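You operate a simulated robot arm through the tools that you are given. There is no shell and no other tool. Be economical: measure what you need, move in short steps, check, and stop when the job is done.

The job below is to be done with a simulated two-armed robot. You get a single attempt, and the scene is never put back.

Task
Take the lid off the jar on the low steel stand and lay it down there.

The check looks at the end state, three seconds after you hand in, the way a careful person would. Anything else that was tipped, shoved, dropped, spilled or broken makes it a failure. Lids that push on must go on centred and level and be pressed home; caps that screw on are set level and turned clockwise until they are tight.

Robot
Two 7-joint arms with two-finger parallel grippers on one trunk, on a base that drives. Base frame: it is fixed to the floor where the robot stands at the start and does not move with it; the origin is under the middle of the robot, x ahead of it, y to its left, z up. Units: mm, rad, N and s.
The left shoulder is at the start at [20, 170, 1178], the right one opposite. With the tool pointing down near the work surface each hand reaches from about 100 to 520 mm from the robot's upright axis, wherever it stands, measured 20 degrees to its own side. Payload 3.8 kg a hand.
Tool frame (each hand has its own): the origin (TCP) lies between the finger pads and is the grasp point; the fingertips stand 30 mm ahead of it; z points along the fingers, y is the line along which they close. Largest opening 110 mm; finger width 20, thickness 10; the body of the gripper, 48 by 112 mm, starts 55 mm behind the TCP.
Orientation is told as [roll, pitch, yaw] about the base's x, y, z axes, in that order, counted from this pose: with the fingers straight down and closing along the base's y, the tool's x points along the base's -x, its y along +y and its z along -z.

Tools
- The arms move only by the tool apply_moves. It takes "left_increments", "right_increments" or both (then of equal length, played together; a hand with none holds still); each is a list of rows, each an object of numbers (a shift or turn left out is 0, a gripper value left out holds the last): "dx", "dy", "dz": the shift along the base's x, y, z in mm; "ax", "ay", "az": the turn, a rotation vector about the base's x, y, z in rad; "grip": the opening, from 0 (shut) to 1 (fully open). In form: [{"dx": .., "dy": .., "dz": .., "ax": .., "ay": .., "az": .., "grip": ..}, ...]. A call has 1 to 20 rows; each row is the pose to reach, as a shift and turn from the pose commanded when the call began. Each row takes 0.2 s and may step no farther than 50 mm and 0.15 rad from the row before; otherwise, or with a gripper value out of range, the whole call is refused. Where a pose cannot be reached the arm comes as near as it can. A force on the tool above 40 N (or 10 N above the force at the start of the call, whichever is more), or a blocked arm, ends the call early, and 0.2 s more pass. Each finger travels about 72 mm/s and halts on what it meets, pressing with about 33 N; the grip force reading is that of the motor and also rises with nothing between the fingers. The clock runs only during rows and for 0.2 s after the last one: add rows that repeat a pose to give the fingers time. The reply holds the time, the measured pose of the TCP, the force on the tool along the base axes, the opening and the grip force, in the units named above and with some noise, with the torque about the TCP (base axes, N m) and any sound that the robot's microphone picked up.
- Cameras (640 x 400 px; columns grow to the right, rows downward): "scene" is now at [101.5, -7.3, 1313.4]; the picture's right is [-0.11, -0.99, 0.00], its down [-0.73, 0.08, -0.68] and it looks along [0.68, -0.07, -0.73] (base axes); focal length 261 px, centre (320, 200). "left" rides on the left gripper at [72, -17, -103] in its tool frame; the picture's right is [0.23, 0.97, 0.00], its down [-0.76, 0.18, -0.62] and it looks along [-0.61, 0.14, 0.78] (tool axes); focal length 222 px, centre (320, 200). "right" rides on the right gripper at [72, 17, -103] in its tool frame; the picture's right is [-0.23, 0.97, 0.00], its down [-0.76, -0.18, -0.62] and it looks along [-0.61, -0.14, 0.78] (tool axes); focal length 222 px, centre (320, 200). There is no depth. A picture from a camera that has moved, and an enlarged one, comes with that camera's place and axes in the base frame and with its lens.
- grab_frame(camera): a new picture of that camera. It takes no simulated time.
- raise_lower(by): slides the trunk up (or, below 0, down) by that many mm; the arms and the scene camera ride with it, the base frame stays. It gives what a move gives, with no picture.
- drive_base(legs): drives the robot by 1 to 6 legs, each [ahead, turn to the left] in mm and rad, along the robot's own axes; the way and the turn of a leg run together, so that a leg with both is an arc; at most 1500 mm and 3.142 rad a leg. The arms and the cameras ride along, it lands a little off, and it stops where it bumps. It gives what a move gives.
- head_to(pan, tilt): turns the head with the scene camera to pan (to the left, within 1.396 rad either way) and tilt (down, from -0.506 to 1.204), counted from straight ahead of the robot. It gives what a move gives.
- zoom(camera, box): a new picture of the part [left, top, right, bottom] of that camera's present view, enlarged. It takes no simulated time.
- sign_off(): hands the job in; it is judged then, once.

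Go step by step. Nothing tells you exact positions but the pictures and the camera data: compare them with the known pose of the tool, close in by small moves and look again before you grip or let go. The budget is 120 turns and 108 pictures, counting those below and the enlarged ones. Unless the task says otherwise, let go and move clear before handing in, and close with one line.

The tools are called after "Call:" as name(argument=value, ...) on one line, values as JSON. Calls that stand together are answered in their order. apply_moves: Moves the arms, as the interface text tells. Its arguments: {"type":"object","properties":{"left_increments":{"type":"array","items":{"type":"object","properties":{"dx":{"type":"number"},"dy":{"type":"number"},"dz":{"type":"number"},"ax":{"type":"number"},"ay":{"type":"number"},"az":{"type":"number"},"grip":{"type":"number"}}}},"right_increments":{"type":"array","items":{"type":"object","properties":{"dx":{"type":"number"},"dy":{"type":"number"},"dz":{"type":"number"},"ax":{"type":"number"},"ay":{"type":"number"},"az":{"type":"number"},"grip":{"type":"number"}}}}},"required":[]} The other tools are called the same way: raise_lower (by) slides the trunk up or down; drive_base (legs) drives the base; head_to (pan, tilt) turns the head that bears the scene camera; grab_frame (camera) takes a picture; zoom (camera, box) takes an enlarged picture of a part of a camera's view; sign_off () hands the job in.

At the start:

```text
time_s: 0.0
left_eef_pos: [515.9, 196.6, 858.0]
left_tool_rot: [0.0, 0.003, -0.001]
left_wrist_force: [-0.4, -0.8, 0.9]
left_torque: [0.0, -0.01, -0.01]
left_opening: 109.9
left_finger_force: 0.1
right_eef_pos: [471.3, -233.3, 824.3]
right_tool_rot: [0.001, 0.001, -0.001]
right_wrist_force: [0.2, 0.5, 1.0]
right_torque: [0.01, -0.02, -0.02]
right_opening: 109.9
right_finger_force: 0.1
trunk travel left (down, up): [-275.0, 295.0]
robot x, y, heading: [0.0, 2.8, -0.002]
head pan, tilt: [-0.106, 0.82]
```

scene: 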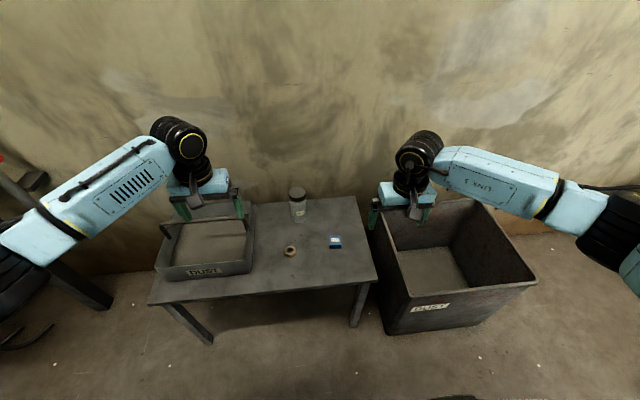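
right: 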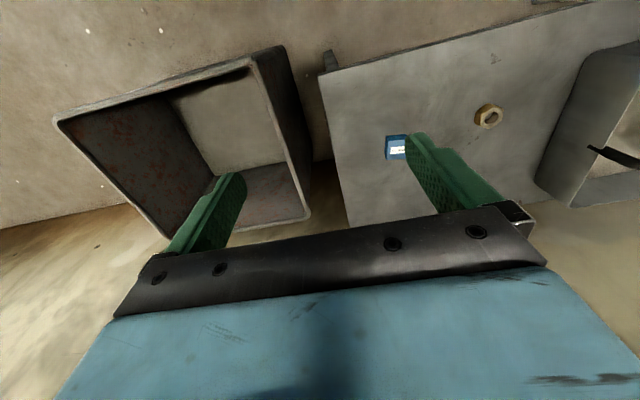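
left: 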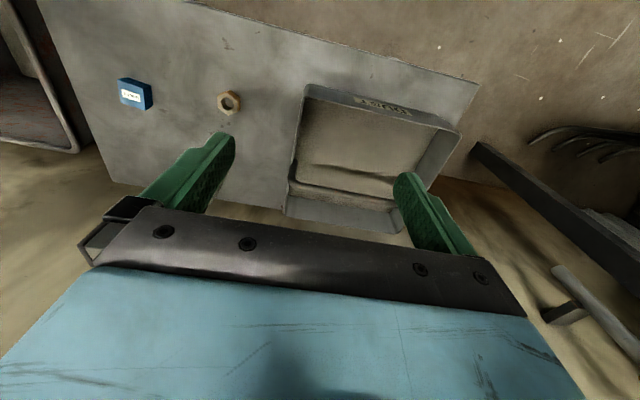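

I see a low steel table with a tray, a nut, a blue box and a jar with a lid near the back. I'll zoom in on the jar to measure it.

Call:
zoom(camera="scene", box=[240, 165, 360, 240])

Call:
zoom(camera="scene", box=[140, 160, 400, 350])

```text
5.33 times, centred on (300, 202) of scene
camera zoom: at [101.5, -7.3, 1313.4], right [-0.11, -0.99, 0.0], down [-0.73, 0.08, -0.68], along [0.68, -0.07, -0.73], focal length 1392 px, centre (427, 187)
```

zoom: 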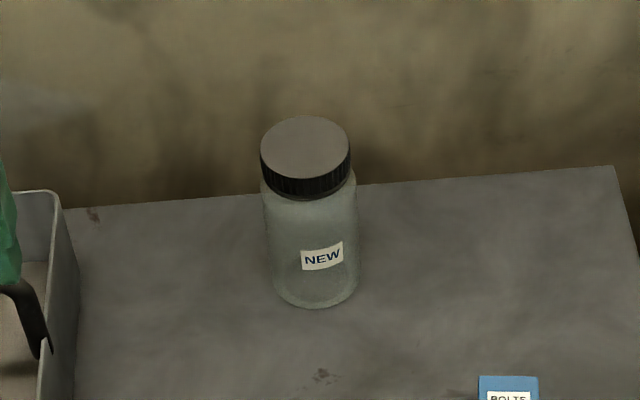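

```text
2.11 times, centred on (270, 255) of scene
camera zoom: at [101.5, -7.3, 1313.4], right [-0.11, -0.99, 0.0], down [-0.73, 0.08, -0.68], along [0.68, -0.07, -0.73], focal length 550 px, centre (425, 84)
```

zoom: 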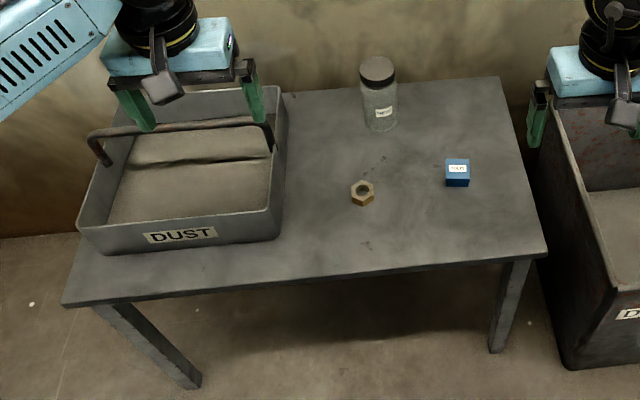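

The cap looks ribbed, so probably a screw lid. The jar is near (752, 6), the table top is near z≈525 and the lid top near z≈663. I need to get closer, so I'll check how much room the base has at the table front.

Call:
head_to(pan=0, tilt=1.2)

Call:
grab_frame(camera="scene")

```text
time_s: 0.8
left_eef_pos: [515.0, 196.3, 857.7]
left_tool_rot: [-0.001, 0.002, 0.0]
left_wrist_force: [-0.1, 0.4, 0.1]
left_torque: [-0.02, -0.02, -0.03]
left_opening: 110.0
left_finger_force: 0.1
right_eef_pos: [472.1, -235.1, 824.3]
right_tool_rot: [0.0, 0.001, -0.001]
right_wrist_force: [0.3, 0.0, 0.6]
right_torque: [0.0, -0.04, 0.01]
right_opening: 109.9
right_finger_force: 0.0
trunk travel left (down, up): [-275.0, 295.0]
robot x, y, heading: [4.4, 0.2, 0.003]
head pan, tilt: [0.0, 1.201]
```

```text
102 pictures are left
camera scene: at [78.3, 1.1, 1287.4], right [0.0, -1.0, 0.0], down [-0.93, 0.0, -0.36], along [0.36, 0.0, -0.93], focal length 261 px, centre (320, 200)
```

scene: 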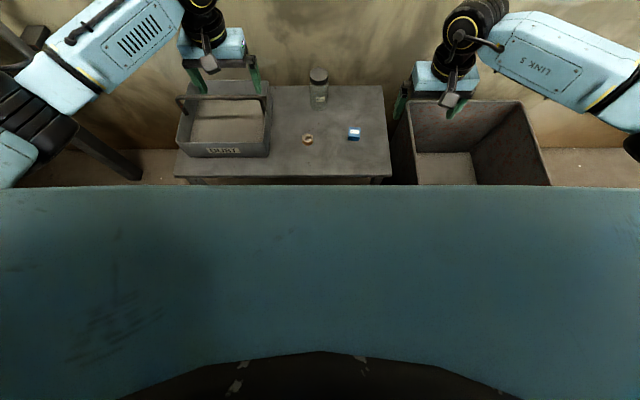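

The chest blocks the view of the base, so I'll turn the left hand around to let its camera look back at the base and the table edge.

Call:
apply_moves(left_increments=[{"az": 0.15}, {"az": 0.3}, {"az": 0.45}, {"az": 0.6}, {"az": 0.75}, {"az": 0.9}, {"az": 1.05}, {"az": 1.2}, {"az": 1.35}, {"az": 1.5}, {"az": 1.65}, {"az": 1.8}, {"az": 1.95}, {"az": 2.1}, {"az": 2.25}, {"az": 2.4}])

Call:
grab_frame(camera="left")

```text
time_s: 4.2
left_eef_pos: [515.6, 196.5, 857.2]
left_tool_rot: [0.001, 0.002, 2.406]
left_wrist_force: [-0.1, 0.4, -0.2]
left_torque: [0.0, -0.03, -0.02]
left_opening: 110.2
left_finger_force: 0.1
right_eef_pos: [472.0, -234.9, 824.0]
right_tool_rot: [0.0, 0.0, 0.002]
right_wrist_force: [0.5, -0.2, -0.2]
right_torque: [0.01, -0.01, 0.03]
right_opening: 110.0
right_finger_force: 0.1
trunk travel left (down, up): [-275.0, 295.0]
robot x, y, heading: [1.9, -2.4, 0.0]
head pan, tilt: [0.0, 1.201]
```

```text
101 pictures are left
camera left: at [579.5, 160.8, 961.1], right [-0.49, -0.87, 0.0], down [-0.68, 0.38, 0.62], along [-0.54, 0.3, -0.78], focal length 222 px, centre (320, 200)
```

left: 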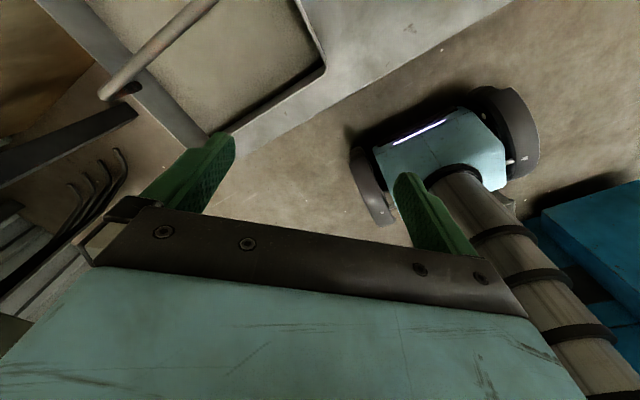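

The base is low and narrow, its front about x≈170, so there's plenty of room and it can even go under the table. I'll turn the left hand back, pull both hands in, then drive ahead and look again.

Call:
apply_moves(left_increments=[{"az": -0.15, "dx": -10}, {"az": -0.3, "dx": -20}, {"az": -0.45, "dx": -30}, {"az": -0.6, "dx": -40}, {"az": -0.75, "dx": -50}, {"az": -0.9, "dx": -60}, {"az": -1.05, "dx": -70}, {"az": -1.2, "dx": -80}, {"az": -1.35, "dx": -90}, {"az": -1.5, "dx": -100}, {"az": -1.65, "dx": -110}, {"az": -1.8, "dx": -120}, {"az": -1.95, "dx": -130}, {"az": -2.1, "dx": -140}, {"az": -2.25, "dx": -150}, {"az": -2.4, "dx": -150}])

Call:
drive_base(legs=[[260, 0]])

Call:
head_to(pan=0, tilt=0.95)

Call:
grab_frame(camera="scene")

Call:
grab_frame(camera="right")

Call:
grab_frame(camera="left")

```text
time_s: 7.7
left_eef_pos: [364.1, 196.7, 857.4]
left_tool_rot: [-0.001, 0.002, -0.003]
left_wrist_force: [-0.3, 0.0, -0.3]
left_torque: [-0.01, 0.04, 0.0]
left_opening: 109.9
left_finger_force: 0.0
right_eef_pos: [471.4, -235.0, 823.2]
right_tool_rot: [0.001, 0.0, 0.0]
right_wrist_force: [0.9, -0.1, -0.6]
right_torque: [0.03, 0.05, -0.03]
right_opening: 110.1
right_finger_force: 0.0
trunk travel left (down, up): [-275.0, 295.0]
robot x, y, heading: [-3.2, -0.4, -0.001]
head pan, tilt: [0.0, 1.201]
```

```text
time_s: 9.5
left_eef_pos: [621.7, 197.5, 857.0]
left_tool_rot: [-0.001, 0.002, 0.004]
left_wrist_force: [0.1, -0.9, -0.7]
left_torque: [0.01, -0.01, -0.02]
left_opening: 110.0
left_finger_force: 0.0
right_eef_pos: [730.3, -232.2, 824.2]
right_tool_rot: [0.001, 0.0, 0.003]
right_wrist_force: [0.4, 0.4, 0.0]
right_torque: [0.03, -0.02, -0.01]
right_opening: 110.0
right_finger_force: 0.0
trunk travel left (down, up): [-275.0, 295.0]
robot x, y, heading: [257.4, 1.0, 0.003]
head pan, tilt: [0.0, 1.201]
```

```text
time_s: 10.3
left_eef_pos: [621.0, 197.4, 857.3]
left_tool_rot: [-0.001, 0.001, 0.003]
left_wrist_force: [-0.2, 1.5, 0.4]
left_torque: [0.02, -0.04, 0.0]
left_opening: 110.1
left_finger_force: 0.0
right_eef_pos: [729.9, -232.4, 824.3]
right_tool_rot: [0.001, 0.001, 0.003]
right_wrist_force: [0.9, -0.2, 0.0]
right_torque: [-0.02, 0.02, -0.01]
right_opening: 110.1
right_finger_force: 0.0
trunk travel left (down, up): [-275.0, 295.0]
robot x, y, heading: [257.7, -1.5, 0.011]
head pan, tilt: [0.0, 0.949]
```

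```text
100 pictures are left
camera scene: at [352.2, 1.7, 1303.5], right [0.0, -1.0, 0.0], down [-0.81, 0.0, -0.58], along [0.58, 0.0, -0.81], focal length 261 px, centre (320, 200)
```

scene: 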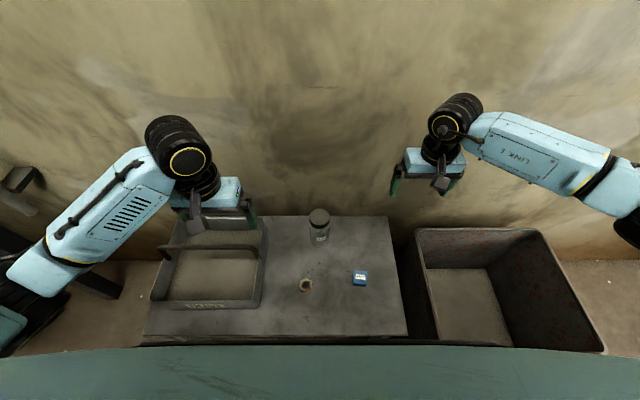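

```text
99 pictures are left
camera right: at [656.8, -212.8, 928.7], right [0.22, 0.97, 0.0], down [0.76, -0.18, 0.62], along [0.61, -0.14, -0.78], focal length 222 px, centre (320, 200)
```

right: 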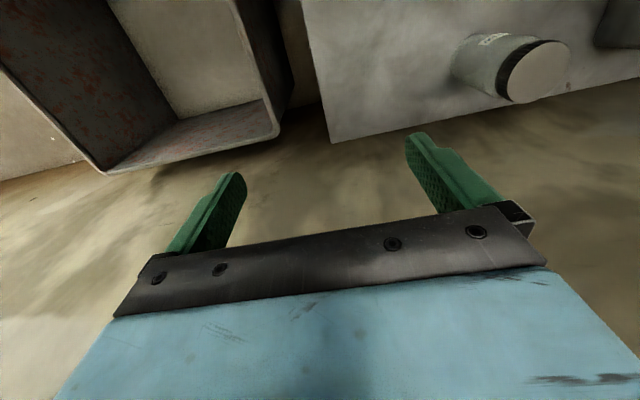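

```text
98 pictures are left
camera left: at [548.1, 182.3, 960.9], right [-0.23, 0.97, 0.0], down [0.76, 0.18, 0.62], along [0.61, 0.14, -0.78], focal length 222 px, centre (320, 200)
```

left: 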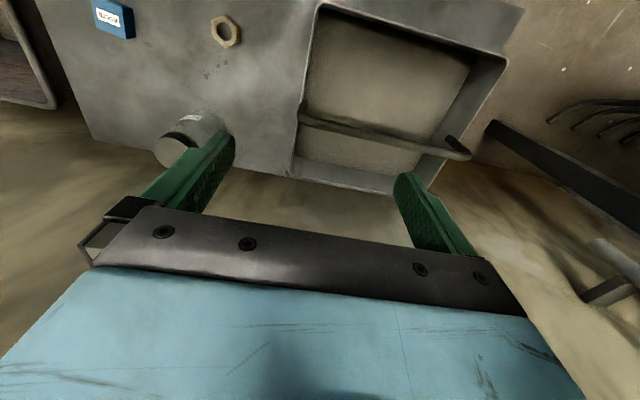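

The jar axis is at about (752, 5) and the lid top near z 661; the bin rim is at about 534. Next I'll lower the trunk and turn the right hand nearly horizontal, camera up, so it can come at the jar body from the right while the left hand turns the lid from above.

Call:
raise_lower(by=-130)

Call:
apply_moves(right_increments=[{"dz": 30}, {"dz": 60, "ax": 0.0814, "ay": 0.0625, "az": -0.1006}, {"dz": 80, "ax": 0.1628, "ay": 0.125, "az": -0.2012}, {"dz": 80, "ax": 0.2442, "ay": 0.1875, "az": -0.3018}, {"dz": 80, "ax": 0.3256, "ay": 0.25, "az": -0.4024}, {"dz": 80, "ax": 0.407, "ay": 0.3125, "az": -0.503}, {"dz": 80, "ax": 0.4884, "ay": 0.375, "az": -0.6036}, {"dz": 80, "ax": 0.5698, "ay": 0.4375, "az": -0.7042}, {"dz": 80, "ax": 0.6512, "ay": 0.5, "az": -0.8048}, {"dz": 80, "ax": 0.7326, "ay": 0.5625, "az": -0.9054}, {"dz": 80, "ax": 0.814, "ay": 0.625, "az": -1.006}, {"dz": 80, "ax": 0.8954, "ay": 0.6875, "az": -1.1066}, {"dz": 80, "ax": 0.9768, "ay": 0.75, "az": -1.2072}, {"dz": 80, "ax": 1.0582, "ay": 0.8125, "az": -1.3078}, {"dz": 80, "ax": 1.1396, "ay": 0.875, "az": -1.4084}, {"dz": 80, "ax": 1.221, "ay": 0.9375, "az": -1.509}, {"dz": 80, "ax": 1.221, "ay": 0.9375, "az": -1.509}])

Call:
grab_frame(camera="right")

Call:
grab_frame(camera="scene")

```text
time_s: 11.9
left_eef_pos: [621.8, 198.1, 727.3]
left_tool_rot: [0.0, 0.001, 0.005]
left_wrist_force: [-0.3, 1.1, -0.6]
left_torque: [0.0, -0.01, -0.02]
left_opening: 109.8
left_finger_force: 0.1
right_eef_pos: [730.7, -231.1, 694.2]
right_tool_rot: [0.0, 0.002, 0.003]
right_wrist_force: [0.8, -0.8, -0.7]
right_torque: [0.02, 0.0, -0.01]
right_opening: 110.1
right_finger_force: 0.1
trunk travel left (down, up): [-145.0, 425.0]
robot x, y, heading: [254.7, -1.3, 0.004]
head pan, tilt: [0.0, 0.949]
```

```text
time_s: 15.5
left_eef_pos: [621.9, 197.5, 727.2]
left_tool_rot: [-0.001, 0.002, 0.003]
left_wrist_force: [-0.5, 0.0, 0.2]
left_torque: [-0.02, 0.01, -0.01]
left_opening: 110.0
left_finger_force: 0.1
right_eef_pos: [730.8, -232.2, 774.1]
right_tool_rot: [0.008, 1.362, -1.827]
right_wrist_force: [0.3, -0.5, -0.5]
right_torque: [-0.05, -0.01, 0.01]
right_opening: 110.2
right_finger_force: 0.0
trunk travel left (down, up): [-145.0, 425.0]
robot x, y, heading: [254.3, -1.8, 0.004]
head pan, tilt: [0.0, 0.949]
```

```text
97 pictures are left
camera right: at [723.6, -317.6, 867.6], right [0.93, -0.3, -0.22], down [-0.37, -0.7, -0.62], along [0.03, 0.65, -0.76], focal length 222 px, centre (320, 200)
```

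right: 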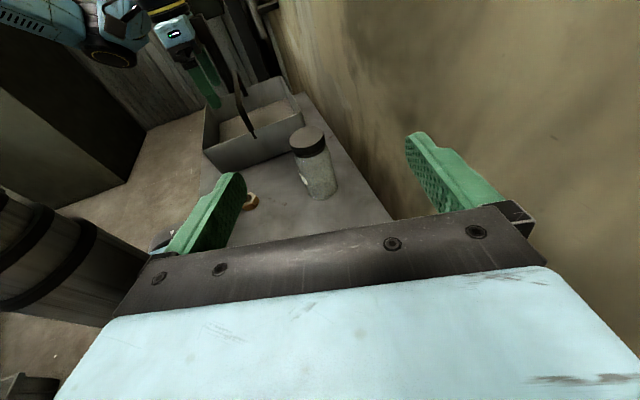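

```text
96 pictures are left
camera scene: at [352.1, 1.7, 1173.6], right [0.0, -1.0, 0.0], down [-0.81, 0.0, -0.58], along [0.58, 0.0, -0.81], focal length 261 px, centre (320, 200)
```

scene: 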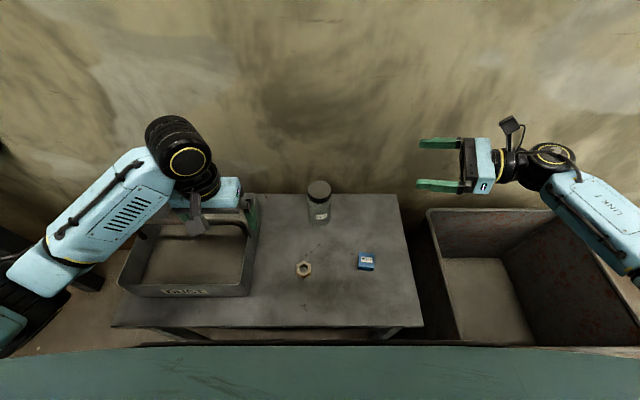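

The right hand is horizontal and clear. I'll bring it down to a standoff to the right of the jar and check alignment.

Call:
apply_moves(right_increments=[{"dx": -2, "dy": 15, "dz": -29}, {"dx": -4, "dy": 30, "dz": -58}, {"dx": -6, "dy": 45, "dz": -87}, {"dx": -8, "dy": 60, "dz": -116}, {"dx": -10, "dy": 75, "dz": -145}, {"dx": -12, "dy": 92, "dz": -180}, {"dx": -12, "dy": 92, "dz": -180}])

Call:
grab_frame(camera="right")

Call:
grab_frame(camera="scene")

```text
time_s: 17.1
left_eef_pos: [621.0, 199.5, 727.1]
left_tool_rot: [0.001, 0.002, 0.005]
left_wrist_force: [-0.2, 0.1, -0.2]
left_torque: [0.04, -0.02, -0.05]
left_opening: 110.1
left_finger_force: 0.1
right_eef_pos: [718.9, -140.6, 592.7]
right_tool_rot: [0.014, 1.362, -1.818]
right_wrist_force: [0.0, 0.6, 0.1]
right_torque: [-0.03, -0.01, 0.02]
right_opening: 110.1
right_finger_force: 0.1
trunk travel left (down, up): [-145.0, 425.0]
robot x, y, heading: [258.8, -0.4, 0.004]
head pan, tilt: [0.0, 0.949]
```

```text
95 pictures are left
camera right: at [712.5, -225.3, 685.8], right [0.93, -0.3, -0.22], down [-0.37, -0.7, -0.62], along [0.03, 0.65, -0.76], focal length 222 px, centre (320, 200)
```

right: 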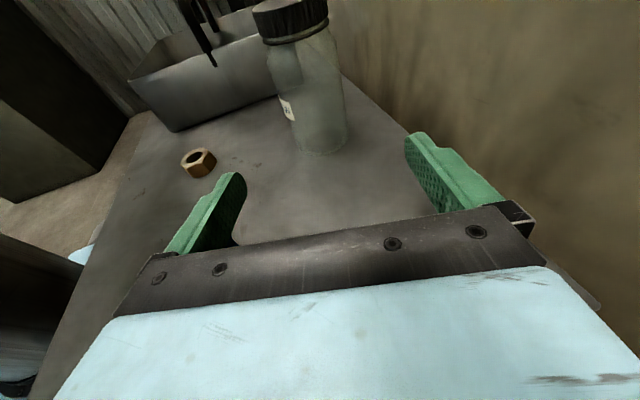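

```text
94 pictures are left
camera scene: at [352.2, 1.7, 1173.6], right [0.0, -1.0, 0.0], down [-0.81, 0.0, -0.58], along [0.58, 0.0, -0.81], focal length 261 px, centre (320, 200)
```

scene: 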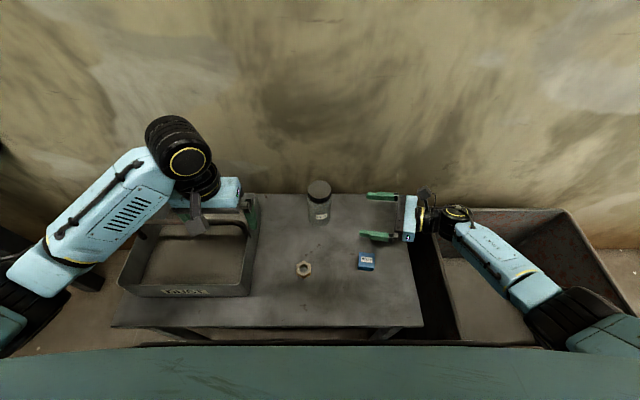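

The jar lies right on the approach line. I'll advance the open fingers around the jar body.

Call:
apply_moves(right_increments=[{"dx": -5, "dz": -8}, {"dx": 0, "dy": 20, "dz": -9}, {"dx": 5, "dy": 40, "dz": -9}, {"dx": 10, "dy": 58, "dz": -9}, {"dx": 15, "dy": 76, "dz": -9}, {"dx": 20, "dy": 94, "dz": -9}, {"dx": 25, "dy": 112, "dz": -9}, {"dx": 29, "dy": 126, "dz": -9}, {"dx": 31, "dy": 134, "dz": -9}, {"dx": 31, "dy": 134, "dz": -9}])

Call:
grab_frame(camera="right")

Call:
zoom(camera="scene", box=[260, 160, 420, 260])

```text
time_s: 19.3
left_eef_pos: [622.0, 199.4, 727.7]
left_tool_rot: [0.0, 0.002, 0.003]
left_wrist_force: [-0.5, -0.7, 0.4]
left_torque: [-0.03, 0.0, 0.05]
left_opening: 110.2
left_finger_force: 0.0
right_eef_pos: [748.4, -6.5, 585.8]
right_tool_rot: [0.011, 1.36, -1.82]
right_wrist_force: [0.6, -0.7, 0.0]
right_torque: [-0.03, -0.03, 0.0]
right_opening: 110.1
right_finger_force: 0.1
trunk travel left (down, up): [-145.0, 425.0]
robot x, y, heading: [259.5, 0.4, 0.001]
head pan, tilt: [0.0, 0.949]
```

```text
93 pictures are left
camera right: at [742.0, -91.3, 678.6], right [0.93, -0.3, -0.22], down [-0.37, -0.7, -0.62], along [0.03, 0.65, -0.76], focal length 222 px, centre (320, 200)
```

right: 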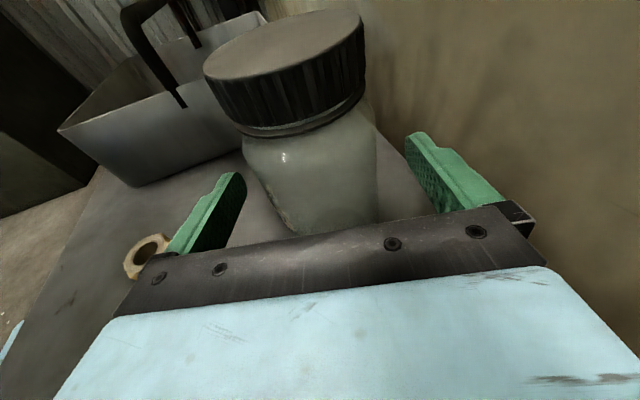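

```text
4.00 times, centred on (340, 210) of scene
camera zoom: at [352.1, 1.7, 1173.6], right [0.0, -1.0, 0.0], down [-0.81, 0.0, -0.58], along [0.58, 0.0, -0.81], focal length 1044 px, centre (240, 160)
```

zoom: 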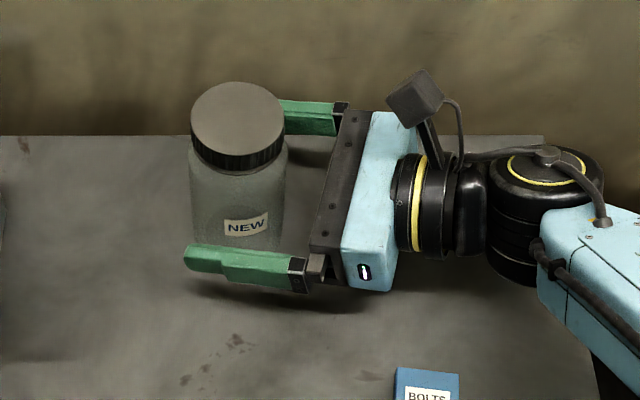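

The jar sits centred between the right fingers. I'll close on the body and let the grip settle.

Call:
apply_moves(right_increments=[{"grip": 0.65}, {"grip": 0.55}, {"grip": 0.5}, {"grip": 0.45}, {"grip": 0.45}, {"grip": 0.4}])

Call:
grab_frame(camera="right")

```text
time_s: 20.7
left_eef_pos: [621.1, 197.7, 727.7]
left_tool_rot: [0.001, -0.001, 0.004]
left_wrist_force: [0.6, -0.1, 0.2]
left_torque: [-0.02, 0.01, -0.01]
left_opening: 109.8
left_finger_force: 0.1
right_eef_pos: [748.3, -7.3, 584.5]
right_tool_rot: [0.013, 1.363, -1.82]
right_wrist_force: [-0.3, 0.5, 0.8]
right_torque: [0.03, 0.08, -0.03]
right_opening: 64.6
right_finger_force: 33.5
trunk travel left (down, up): [-145.0, 425.0]
robot x, y, heading: [256.5, -0.7, 0.002]
head pan, tilt: [0.0, 0.949]
```

```text
91 pictures are left
camera right: at [742.1, -91.5, 678.8], right [0.93, -0.3, -0.22], down [-0.37, -0.7, -0.62], along [0.03, 0.65, -0.76], focal length 222 px, centre (320, 200)
```

right: 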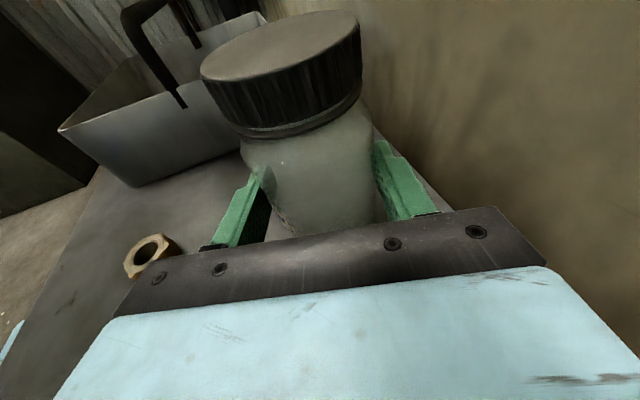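

The jar is held (64.6 mm wide). Now the left hand goes above the lid, turned to the start of a counter-clockwise stroke.

Call:
apply_moves(left_increments=[{"dz": 40, "az": -0.14}, {"dz": 80, "az": -0.28}, {"dx": 25, "dy": -38, "dz": 80, "az": -0.42}, {"dx": 50, "dy": -77, "dz": 80, "az": -0.56}, {"dx": 76, "dy": -115, "dz": 80, "az": -0.7}, {"dx": 102, "dy": -154, "dz": 80, "az": -0.84}, {"dx": 129, "dy": -194, "dz": 80, "az": -0.98}, {"dx": 129, "dy": -194, "dz": 80, "az": -1.0}, {"dx": 129, "dy": -194, "dz": 80, "az": -1.0}])

Call:
grab_frame(camera="left")

Call:
grab_frame(camera="right")

Call:
grab_frame(camera="scene")

```text
time_s: 22.7
left_eef_pos: [749.0, 5.2, 806.8]
left_tool_rot: [0.001, 0.0, -1.0]
left_wrist_force: [-0.4, 0.1, -0.1]
left_torque: [0.01, 0.01, 0.0]
left_opening: 110.2
left_finger_force: 0.1
right_eef_pos: [749.0, -6.7, 586.1]
right_tool_rot: [0.016, 1.362, -1.818]
right_wrist_force: [0.1, -0.4, 1.3]
right_torque: [0.05, 0.09, -0.02]
right_opening: 64.5
right_finger_force: 32.7
trunk travel left (down, up): [-145.0, 425.0]
robot x, y, heading: [258.4, 2.8, 0.003]
head pan, tilt: [0.0, 0.949]
```

```text
90 pictures are left
camera left: at [694.9, 57.8, 910.3], right [0.7, 0.72, 0.0], down [0.56, -0.54, 0.62], along [0.45, -0.43, -0.78], focal length 222 px, centre (320, 200)
```

left: 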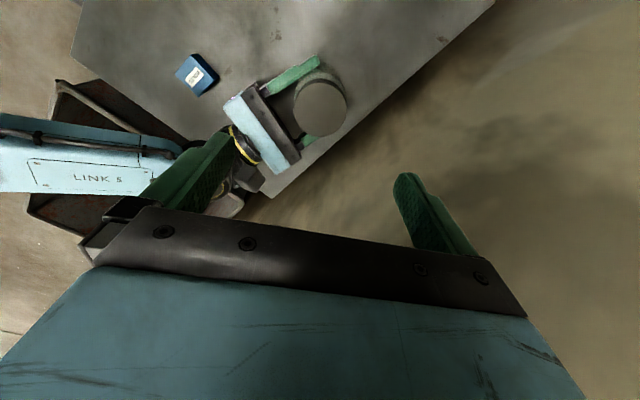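

```text
89 pictures are left
camera right: at [742.1, -91.5, 678.8], right [0.93, -0.3, -0.22], down [-0.37, -0.7, -0.62], along [0.03, 0.65, -0.76], focal length 222 px, centre (320, 200)
```

right: 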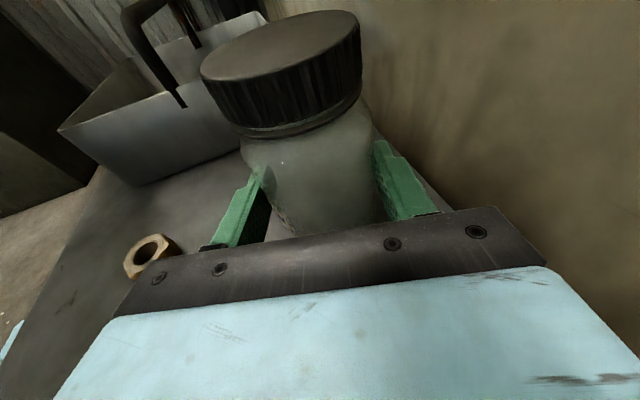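

```text
88 pictures are left
camera scene: at [352.0, 1.8, 1173.6], right [0.0, -1.0, 0.0], down [-0.81, 0.0, -0.58], along [0.58, 0.0, -0.81], focal length 261 px, centre (320, 200)
```

scene: 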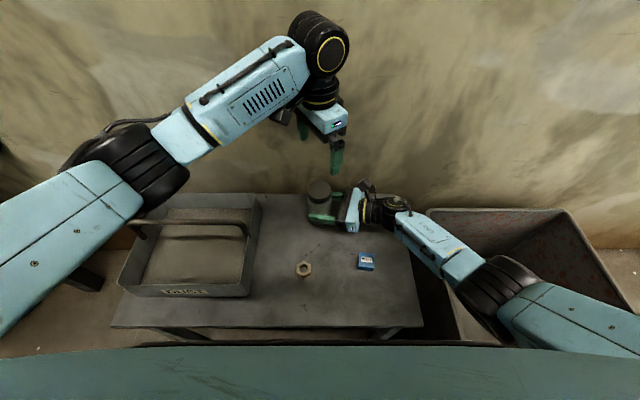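

The left hand is right above the lid at about (749.5, 6). I'll lower it so the fingertips reach partway down the lid's skirt, then check before closing.

Call:
apply_moves(left_increments=[{"dx": 1, "dy": 0, "dz": -35}, {"dx": 1, "dy": 0, "dz": -70}, {"dx": 1, "dy": 0, "dz": -95}, {"dx": 1, "dy": 0, "dz": -115}, {"dx": 1, "dy": 0, "dz": -125}, {"dx": 1, "dy": 0, "dz": -132}, {"dx": 1, "dy": 0, "dz": -132}])

Call:
grab_frame(camera="right")

Call:
grab_frame(camera="left")

Call:
zoom(camera="scene", box=[260, 140, 420, 240])

```text
time_s: 24.3
left_eef_pos: [751.8, 3.7, 677.1]
left_tool_rot: [0.0, 0.0, -0.997]
left_wrist_force: [0.3, -0.4, 0.1]
left_torque: [0.0, 0.0, -0.02]
left_opening: 110.0
left_finger_force: 0.0
right_eef_pos: [749.2, -6.3, 584.5]
right_tool_rot: [0.013, 1.361, -1.818]
right_wrist_force: [-0.8, -0.5, 1.2]
right_torque: [0.04, 0.09, 0.0]
right_opening: 64.5
right_finger_force: 33.0
trunk travel left (down, up): [-145.0, 425.0]
robot x, y, heading: [261.5, 3.2, 0.004]
head pan, tilt: [0.0, 0.949]
```

```text
87 pictures are left
camera right: at [742.0, -91.5, 678.7], right [0.93, -0.3, -0.22], down [-0.37, -0.7, -0.62], along [0.03, 0.65, -0.76], focal length 222 px, centre (320, 200)
```

right: 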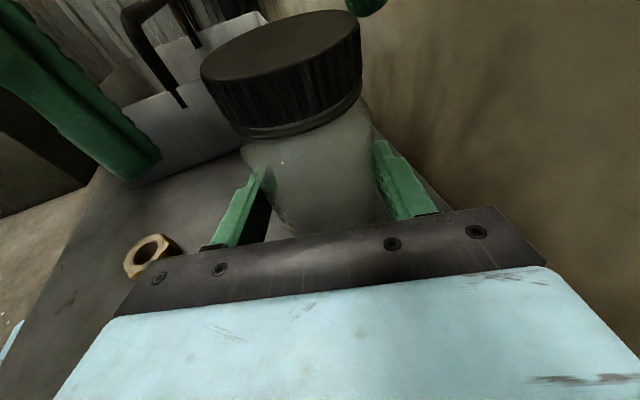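

```text
86 pictures are left
camera left: at [697.0, 56.0, 779.4], right [0.69, 0.72, 0.0], down [0.56, -0.54, 0.62], along [0.45, -0.43, -0.78], focal length 222 px, centre (320, 200)
```

left: 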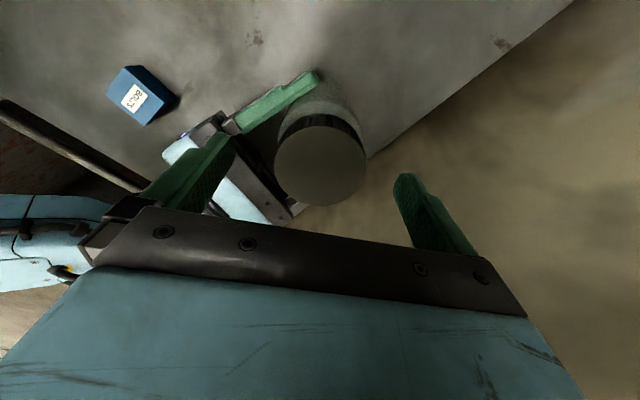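

```text
4.00 times, centred on (340, 190) of scene
camera zoom: at [352.1, 1.7, 1173.6], right [0.0, -1.0, 0.0], down [-0.81, 0.0, -0.58], along [0.58, 0.0, -0.81], focal length 1044 px, centre (240, 240)
```

zoom: 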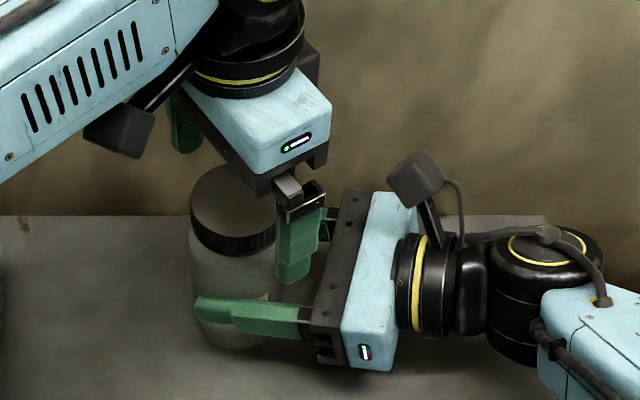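

The lid centre is within a couple of mm of the left tool axis, and the tips are at about z≈647, alongside the skirt (roughly 638–659). I'll go 3 mm lower and close on the lid.

Call:
apply_moves(left_increments=[{"dz": -3}, {"dz": -3, "grip": 0.7}, {"dz": -3, "grip": 0.6}, {"dz": -3, "grip": 0.5}, {"dz": -3, "grip": 0.4}, {"dz": -3, "grip": 0.35}, {"dz": -3, "grip": 0.35}])

Call:
grab_frame(camera="right")

Call:
grab_frame(camera="left")

```text
time_s: 25.9
left_eef_pos: [750.8, 3.6, 673.2]
left_tool_rot: [-0.002, -0.001, -0.997]
left_wrist_force: [0.4, -0.4, -0.6]
left_torque: [0.02, 0.0, 0.11]
left_opening: 57.0
left_finger_force: 33.5
right_eef_pos: [749.0, -7.4, 586.0]
right_tool_rot: [0.011, 1.363, -1.821]
right_wrist_force: [-1.4, 0.6, 1.1]
right_torque: [0.05, 0.03, -0.09]
right_opening: 64.4
right_finger_force: 32.8
trunk travel left (down, up): [-145.0, 425.0]
robot x, y, heading: [256.2, -0.5, 0.002]
head pan, tilt: [0.0, 0.949]
```

```text
84 pictures are left
camera right: at [742.0, -91.5, 678.7], right [0.93, -0.3, -0.22], down [-0.37, -0.7, -0.62], along [0.03, 0.65, -0.76], focal length 222 px, centre (320, 200)
```

right: 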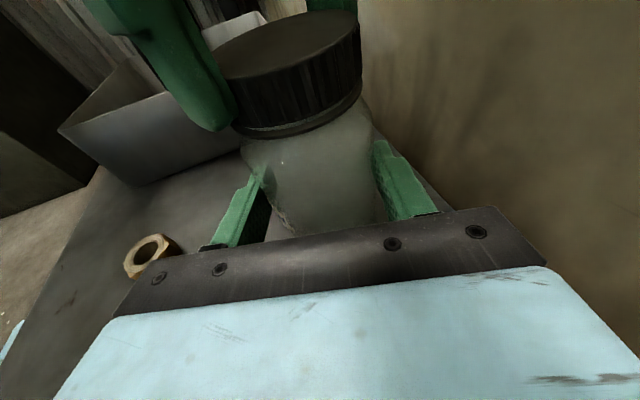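

```text
83 pictures are left
camera left: at [696.7, 56.2, 776.6], right [0.69, 0.72, 0.0], down [0.56, -0.54, 0.62], along [0.45, -0.43, -0.78], focal length 222 px, centre (320, 200)
```

left: 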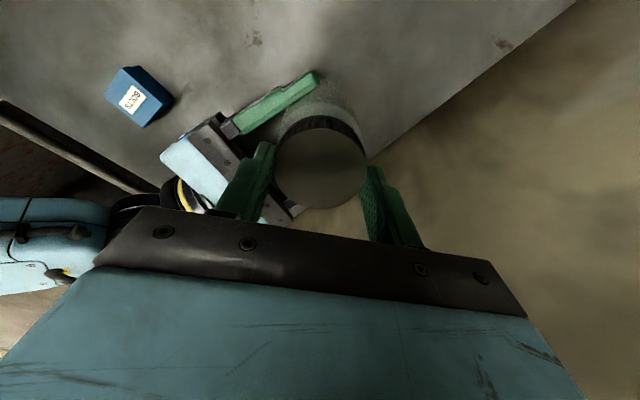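

The lid is gripped (57 mm). I'll try a gentle counter-clockwise turn and watch the torque and whether the jar stays put.

Call:
apply_moves(left_increments=[{"az": 0.08}, {"az": 0.16}, {"az": 0.24}, {"az": 0.32}, {"az": 0.4}])

Call:
grab_frame(camera="right")

Call:
grab_frame(camera="left")

```text
time_s: 27.1
left_eef_pos: [750.2, 3.1, 675.3]
left_tool_rot: [0.001, 0.001, -0.596]
left_wrist_force: [-1.4, -1.4, 0.4]
left_torque: [-0.05, 0.09, -0.03]
left_opening: 57.3
left_finger_force: 32.6
right_eef_pos: [748.3, -6.8, 585.0]
right_tool_rot: [0.012, 1.362, -1.822]
right_wrist_force: [0.8, 1.6, 0.0]
right_torque: [-0.08, 0.22, 0.0]
right_opening: 64.6
right_finger_force: 32.6
trunk travel left (down, up): [-145.0, 425.0]
robot x, y, heading: [251.8, 2.3, 0.005]
head pan, tilt: [0.0, 0.949]
```

```text
82 pictures are left
camera right: at [742.1, -91.5, 678.7], right [0.93, -0.3, -0.22], down [-0.37, -0.7, -0.62], along [0.03, 0.65, -0.76], focal length 222 px, centre (320, 200)
```

right: 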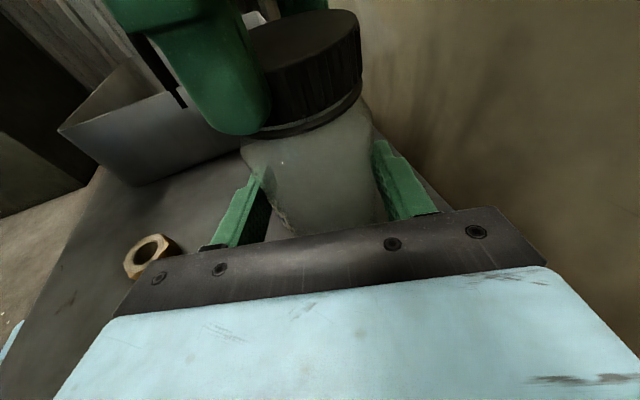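

```text
81 pictures are left
camera left: at [680.9, 31.3, 776.8], right [0.36, 0.93, 0.0], down [0.73, -0.28, 0.62], along [0.58, -0.22, -0.78], focal length 222 px, centre (320, 200)
```

left: 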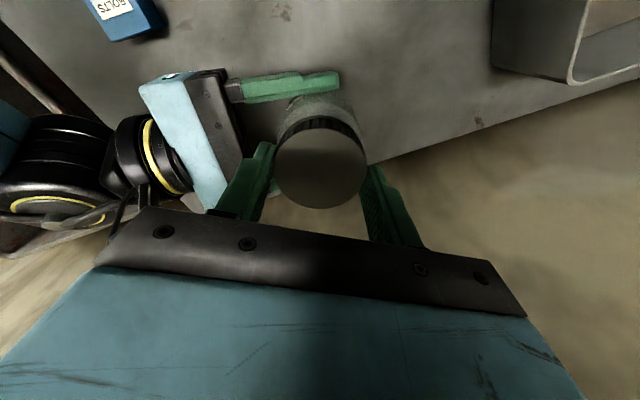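

The torque is low, the jar holds still, and the lid seems to follow. I'll continue the counter-clockwise stroke with a slight rise for the thread.

Call:
apply_moves(left_increments=[{"az": 0.14, "dz": 0.1}, {"az": 0.28, "dz": 0.2}, {"az": 0.42, "dz": 0.3}, {"az": 0.56, "dz": 0.4}, {"az": 0.7, "dz": 0.5}, {"az": 0.84, "dz": 0.6}, {"az": 0.98, "dz": 0.7}, {"az": 1.12, "dz": 0.8}, {"az": 1.26, "dz": 0.9}, {"az": 1.4, "dz": 1.0}, {"az": 1.54, "dz": 1.1}, {"az": 1.68, "dz": 1.2}, {"az": 1.82, "dz": 1.3}, {"az": 1.96, "dz": 1.4}, {"az": 2.1, "dz": 1.5}, {"az": 2.24, "dz": 1.6}, {"az": 2.38, "dz": 1.7}, {"az": 2.5, "dz": 1.8}])

Call:
grab_frame(camera="right")

Call:
grab_frame(camera="left")

Call:
zoom(camera="scene", box=[260, 140, 420, 240])

```text
time_s: 29.8
left_eef_pos: [757.3, 33.6, 663.2]
left_tool_rot: [0.009, -0.036, 1.173]
left_wrist_force: [-6.8, -11.9, 18.3]
left_torque: [-0.71, 0.21, -0.13]
left_opening: 57.0
left_finger_force: 32.7
right_eef_pos: [746.6, -0.6, 588.1]
right_tool_rot: [0.024, 1.371, -1.798]
right_wrist_force: [8.2, 11.4, -4.6]
right_torque: [-0.07, 0.32, -0.07]
right_opening: 62.4
right_finger_force: 33.0
trunk travel left (down, up): [-145.0, 425.0]
robot x, y, heading: [256.3, 2.1, 0.002]
head pan, tilt: [0.0, 0.949]
stopped in row 13 (left hand): the force on the tool passed its limit at 47 N (the readings are from after the stop); the commanded pose is now the measured one
```

```text
80 pictures are left
camera right: at [740.4, -87.0, 681.0], right [0.93, -0.29, -0.22], down [-0.36, -0.7, -0.62], along [0.03, 0.66, -0.75], focal length 222 px, centre (320, 200)
```

right: 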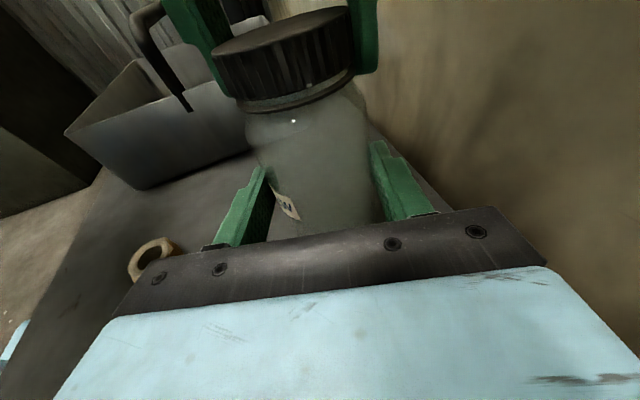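

```text
79 pictures are left
camera left: at [742.0, -42.5, 763.3], right [-0.99, 0.17, 0.0], down [0.13, 0.75, 0.65], along [0.11, 0.64, -0.76], focal length 222 px, centre (320, 200)
```

left: 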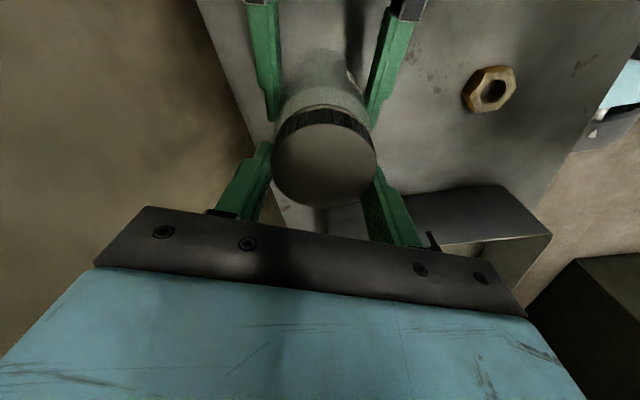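

```text
4.00 times, centred on (340, 190) of scene
camera zoom: at [351.3, 1.4, 1173.6], right [0.0, -1.0, 0.0], down [-0.81, 0.0, -0.58], along [0.58, 0.0, -0.81], focal length 1044 px, centre (240, 240)
```

zoom: 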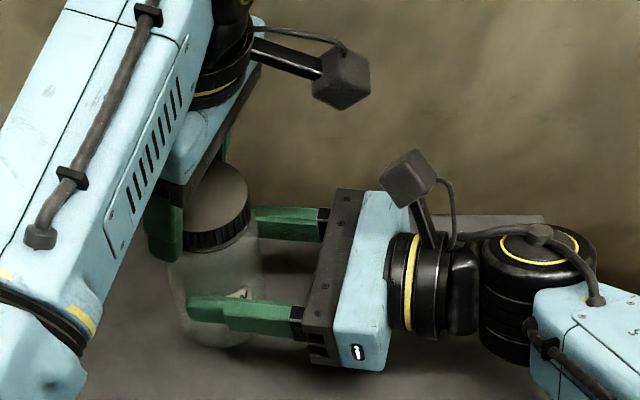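

The left arm strayed near a joint limit at the end of that stroke and pulled the lid sideways, so the jar is tilted and has turned a little in the right grip. I'll reverse gently to bring it back upright.

Call:
apply_moves(left_increments=[{"dx": -0.5, "dy": -2, "dz": 1, "az": -0.08}, {"dx": -1, "dy": -5, "dz": 2, "az": -0.16}, {"dx": -1.5, "dy": -8, "dz": 3, "az": -0.24}, {"dx": -2, "dy": -11, "dz": 5, "az": -0.32}, {"dx": -3, "dy": -15, "dz": 7, "az": -0.4}, {"dx": -4, "dy": -19, "dz": 9, "az": -0.48}, {"dx": -5, "dy": -23, "dz": 10, "az": -0.56}, {"dx": -6, "dy": -26, "dz": 11, "az": -0.64}, {"dx": -6, "dy": -29, "dz": 12, "az": -0.72}, {"dx": -6, "dy": -29, "dz": 12, "az": -0.72}])

Call:
grab_frame(camera="right")

Call:
zoom(camera="scene", box=[260, 140, 420, 240])

```text
time_s: 32.0
left_eef_pos: [761.4, 32.3, 669.1]
left_tool_rot: [0.038, -0.068, 0.478]
left_wrist_force: [29.8, -0.4, 4.7]
left_torque: [-0.42, -1.25, 0.41]
left_opening: 54.7
left_finger_force: 32.7
right_eef_pos: [743.3, -2.8, 586.3]
right_tool_rot: [0.01, 1.366, -1.801]
right_wrist_force: [-32.8, 1.4, 4.4]
right_torque: [0.75, -1.11, 0.74]
right_opening: 63.4
right_finger_force: 32.8
trunk travel left (down, up): [-145.0, 425.0]
robot x, y, heading: [258.7, 2.0, 0.0]
head pan, tilt: [0.0, 0.949]
```

```text
77 pictures are left
camera right: at [738.7, -87.9, 679.0], right [0.94, -0.28, -0.22], down [-0.35, -0.7, -0.62], along [0.02, 0.66, -0.75], focal length 222 px, centre (320, 200)
```

right: 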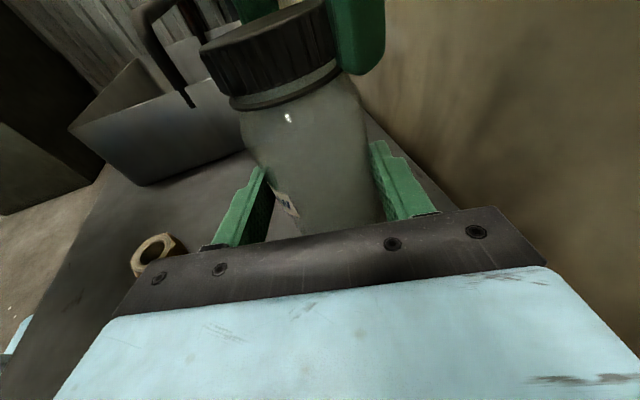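

```text
4.00 times, centred on (340, 190) of scene
camera zoom: at [351.6, 1.6, 1173.7], right [0.0, -1.0, 0.0], down [-0.81, 0.0, -0.58], along [0.58, 0.0, -0.81], focal length 1044 px, centre (240, 240)
```

zoom: 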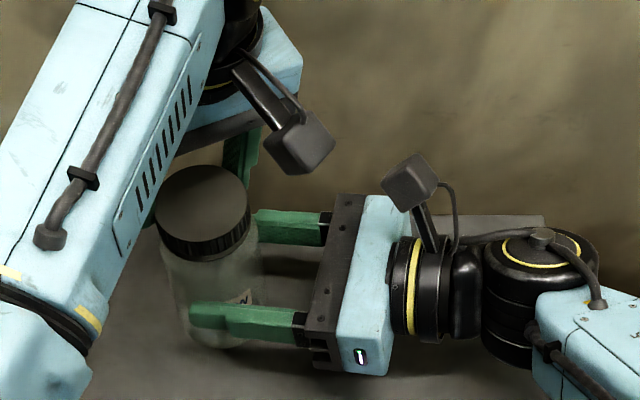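

The left arm isn't following the position command. I'll look at the whole scene before doing anything more.

Call:
grab_frame(camera="scene")

Call:
grab_frame(camera="left")

```text
75 pictures are left
camera scene: at [351.6, 1.6, 1173.7], right [0.0, -1.0, 0.0], down [-0.81, 0.0, -0.58], along [0.58, 0.0, -0.81], focal length 261 px, centre (320, 200)
```

scene: 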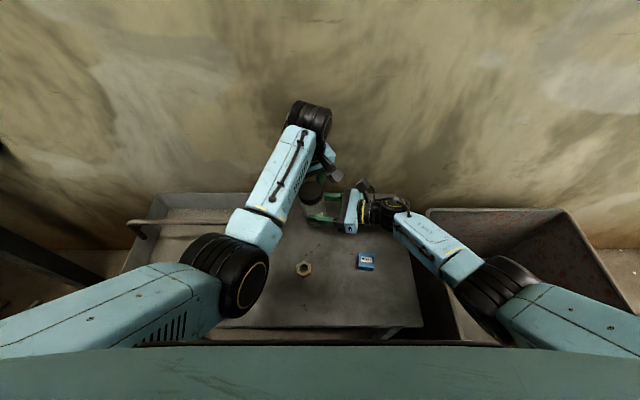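

```text
74 pictures are left
camera left: at [699.2, -21.3, 766.4], right [-0.65, 0.76, 0.02], down [0.57, 0.47, 0.68], along [0.51, 0.45, -0.73], focal length 222 px, centre (320, 200)
```

left: 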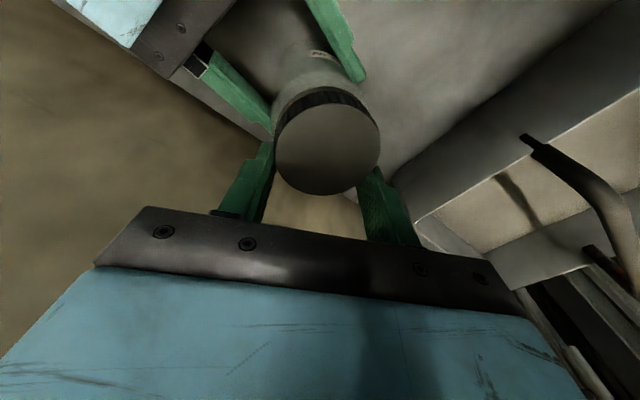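

The left elbow has swung inward into a bad configuration. I'll first relax the left hand's commanded position toward where it actually is, to take the side load off the jar.

Call:
apply_moves(left_increments=[{"dx": 2, "dy": 6, "dz": -1}, {"dx": 5, "dy": 14, "dz": -3}, {"dx": 7, "dy": 20, "dz": -5}, {"dx": 7, "dy": 20, "dz": -5}])

```text
time_s: 32.7
left_eef_pos: [762.7, 34.3, 666.5]
left_tool_rot: [0.019, -0.058, 0.461]
left_wrist_force: [-2.4, -11.6, 11.8]
left_torque: [-0.9, 0.58, -0.11]
left_opening: 54.6
left_finger_force: 32.9
right_eef_pos: [744.1, -1.2, 587.2]
right_tool_rot: [0.018, 1.368, -1.796]
right_wrist_force: [5.2, 9.0, -3.5]
right_torque: [-0.16, -0.21, 0.07]
right_opening: 63.2
right_finger_force: 33.9
trunk travel left (down, up): [-145.0, 425.0]
robot x, y, heading: [259.3, 1.1, 0.003]
head pan, tilt: [0.0, 0.949]
stopped in row 3 (left hand): the force on the tool passed its limit at 43 N (the readings are from after the stop); the commanded pose is now the measured one
```

The load is now small (about 15 N) and the command matches the measured pose. I'll open the left gripper slowly, leaving the jar in the right hand.

Call:
apply_moves(left_increments=[{"grip": 0.55}, {"grip": 0.65}, {"grip": 0.8}, {"grip": 1.0}, {"grip": 1.0}])

Call:
grab_frame(camera="left")

Call:
grab_frame(camera="right")

Call:
zoom(camera="scene", box=[200, 120, 440, 270])

```text
time_s: 33.9
left_eef_pos: [762.2, 35.1, 667.2]
left_tool_rot: [0.025, -0.06, 0.464]
left_wrist_force: [0.7, 0.6, 0.8]
left_torque: [-0.02, 0.0, 0.0]
left_opening: 110.2
left_finger_force: 0.1
right_eef_pos: [744.1, -2.6, 585.3]
right_tool_rot: [0.01, 1.365, -1.807]
right_wrist_force: [1.0, -1.2, 1.7]
right_torque: [0.06, -0.07, -0.05]
right_opening: 62.5
right_finger_force: 33.0
trunk travel left (down, up): [-145.0, 425.0]
robot x, y, heading: [257.2, 2.9, 0.001]
head pan, tilt: [0.0, 0.949]
```

```text
73 pictures are left
camera left: at [699.7, -15.3, 764.9], right [-0.64, 0.77, 0.01], down [0.57, 0.47, 0.67], along [0.51, 0.44, -0.74], focal length 222 px, centre (320, 200)
```

left: 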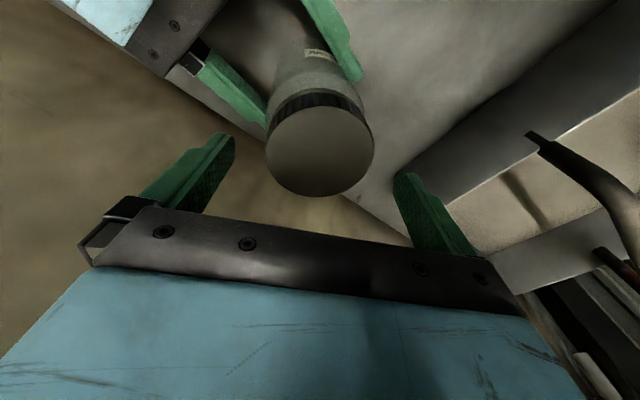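

```text
72 pictures are left
camera right: at [739.1, -87.3, 678.4], right [0.93, -0.28, -0.22], down [-0.36, -0.7, -0.62], along [0.02, 0.66, -0.75], focal length 222 px, centre (320, 200)
```

right: 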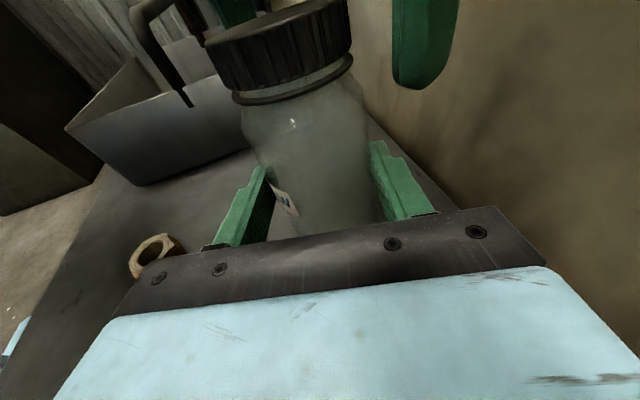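

```text
2.67 times, centred on (320, 195) of scene
camera zoom: at [352.2, 1.4, 1173.6], right [0.0, -1.0, 0.0], down [-0.81, 0.0, -0.58], along [0.58, 0.0, -0.81], focal length 696 px, centre (320, 213)
```

zoom: 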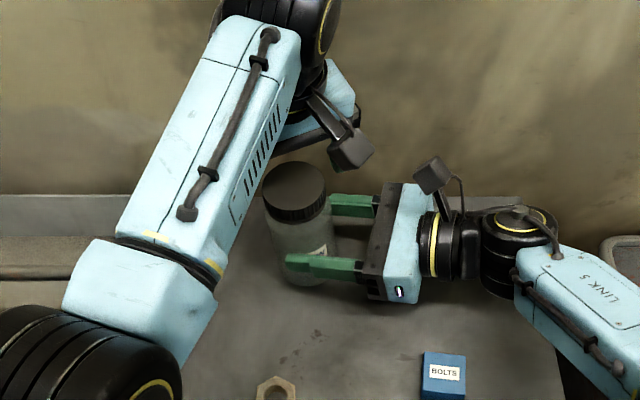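

The lid is free, with a gap now visible under it, so it has partly unscrewed; the jar leans but is firmly held. I'll lift the left hand straight up and recover its arm configuration.

Call:
apply_moves(left_increments=[{"dz": 15}, {"dz": 30}, {"dz": 50}, {"dz": 75}, {"dz": 100}, {"dz": 125}, {"dz": 125}])

Call:
grab_frame(camera="scene")

```text
time_s: 35.7
left_eef_pos: [784.8, 63.6, 769.6]
left_tool_rot: [0.059, -0.079, 0.502]
left_wrist_force: [-0.5, -0.7, -0.3]
left_torque: [-0.02, -0.01, -0.02]
left_opening: 110.0
left_finger_force: 0.1
left hand out of reach, approached as far as the arm can: row 5, 6, 7
right_eef_pos: [743.8, -2.4, 585.4]
right_tool_rot: [0.009, 1.365, -1.806]
right_wrist_force: [0.2, 0.2, 0.1]
right_torque: [0.05, -0.01, 0.0]
right_opening: 62.8
right_finger_force: 33.1
trunk travel left (down, up): [-145.0, 425.0]
robot x, y, heading: [257.4, -0.7, 0.004]
head pan, tilt: [0.0, 0.949]
stopped in row 7 (left hand): the arm was blocked; the commanded pose is now the measured one
```

```text
70 pictures are left
camera scene: at [352.2, 1.6, 1173.6], right [0.0, -1.0, 0.0], down [-0.81, 0.0, -0.58], along [0.58, 0.0, -0.81], focal length 261 px, centre (320, 200)
```

scene: 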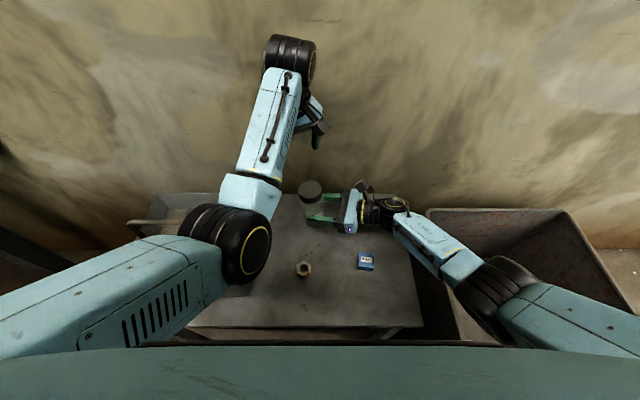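

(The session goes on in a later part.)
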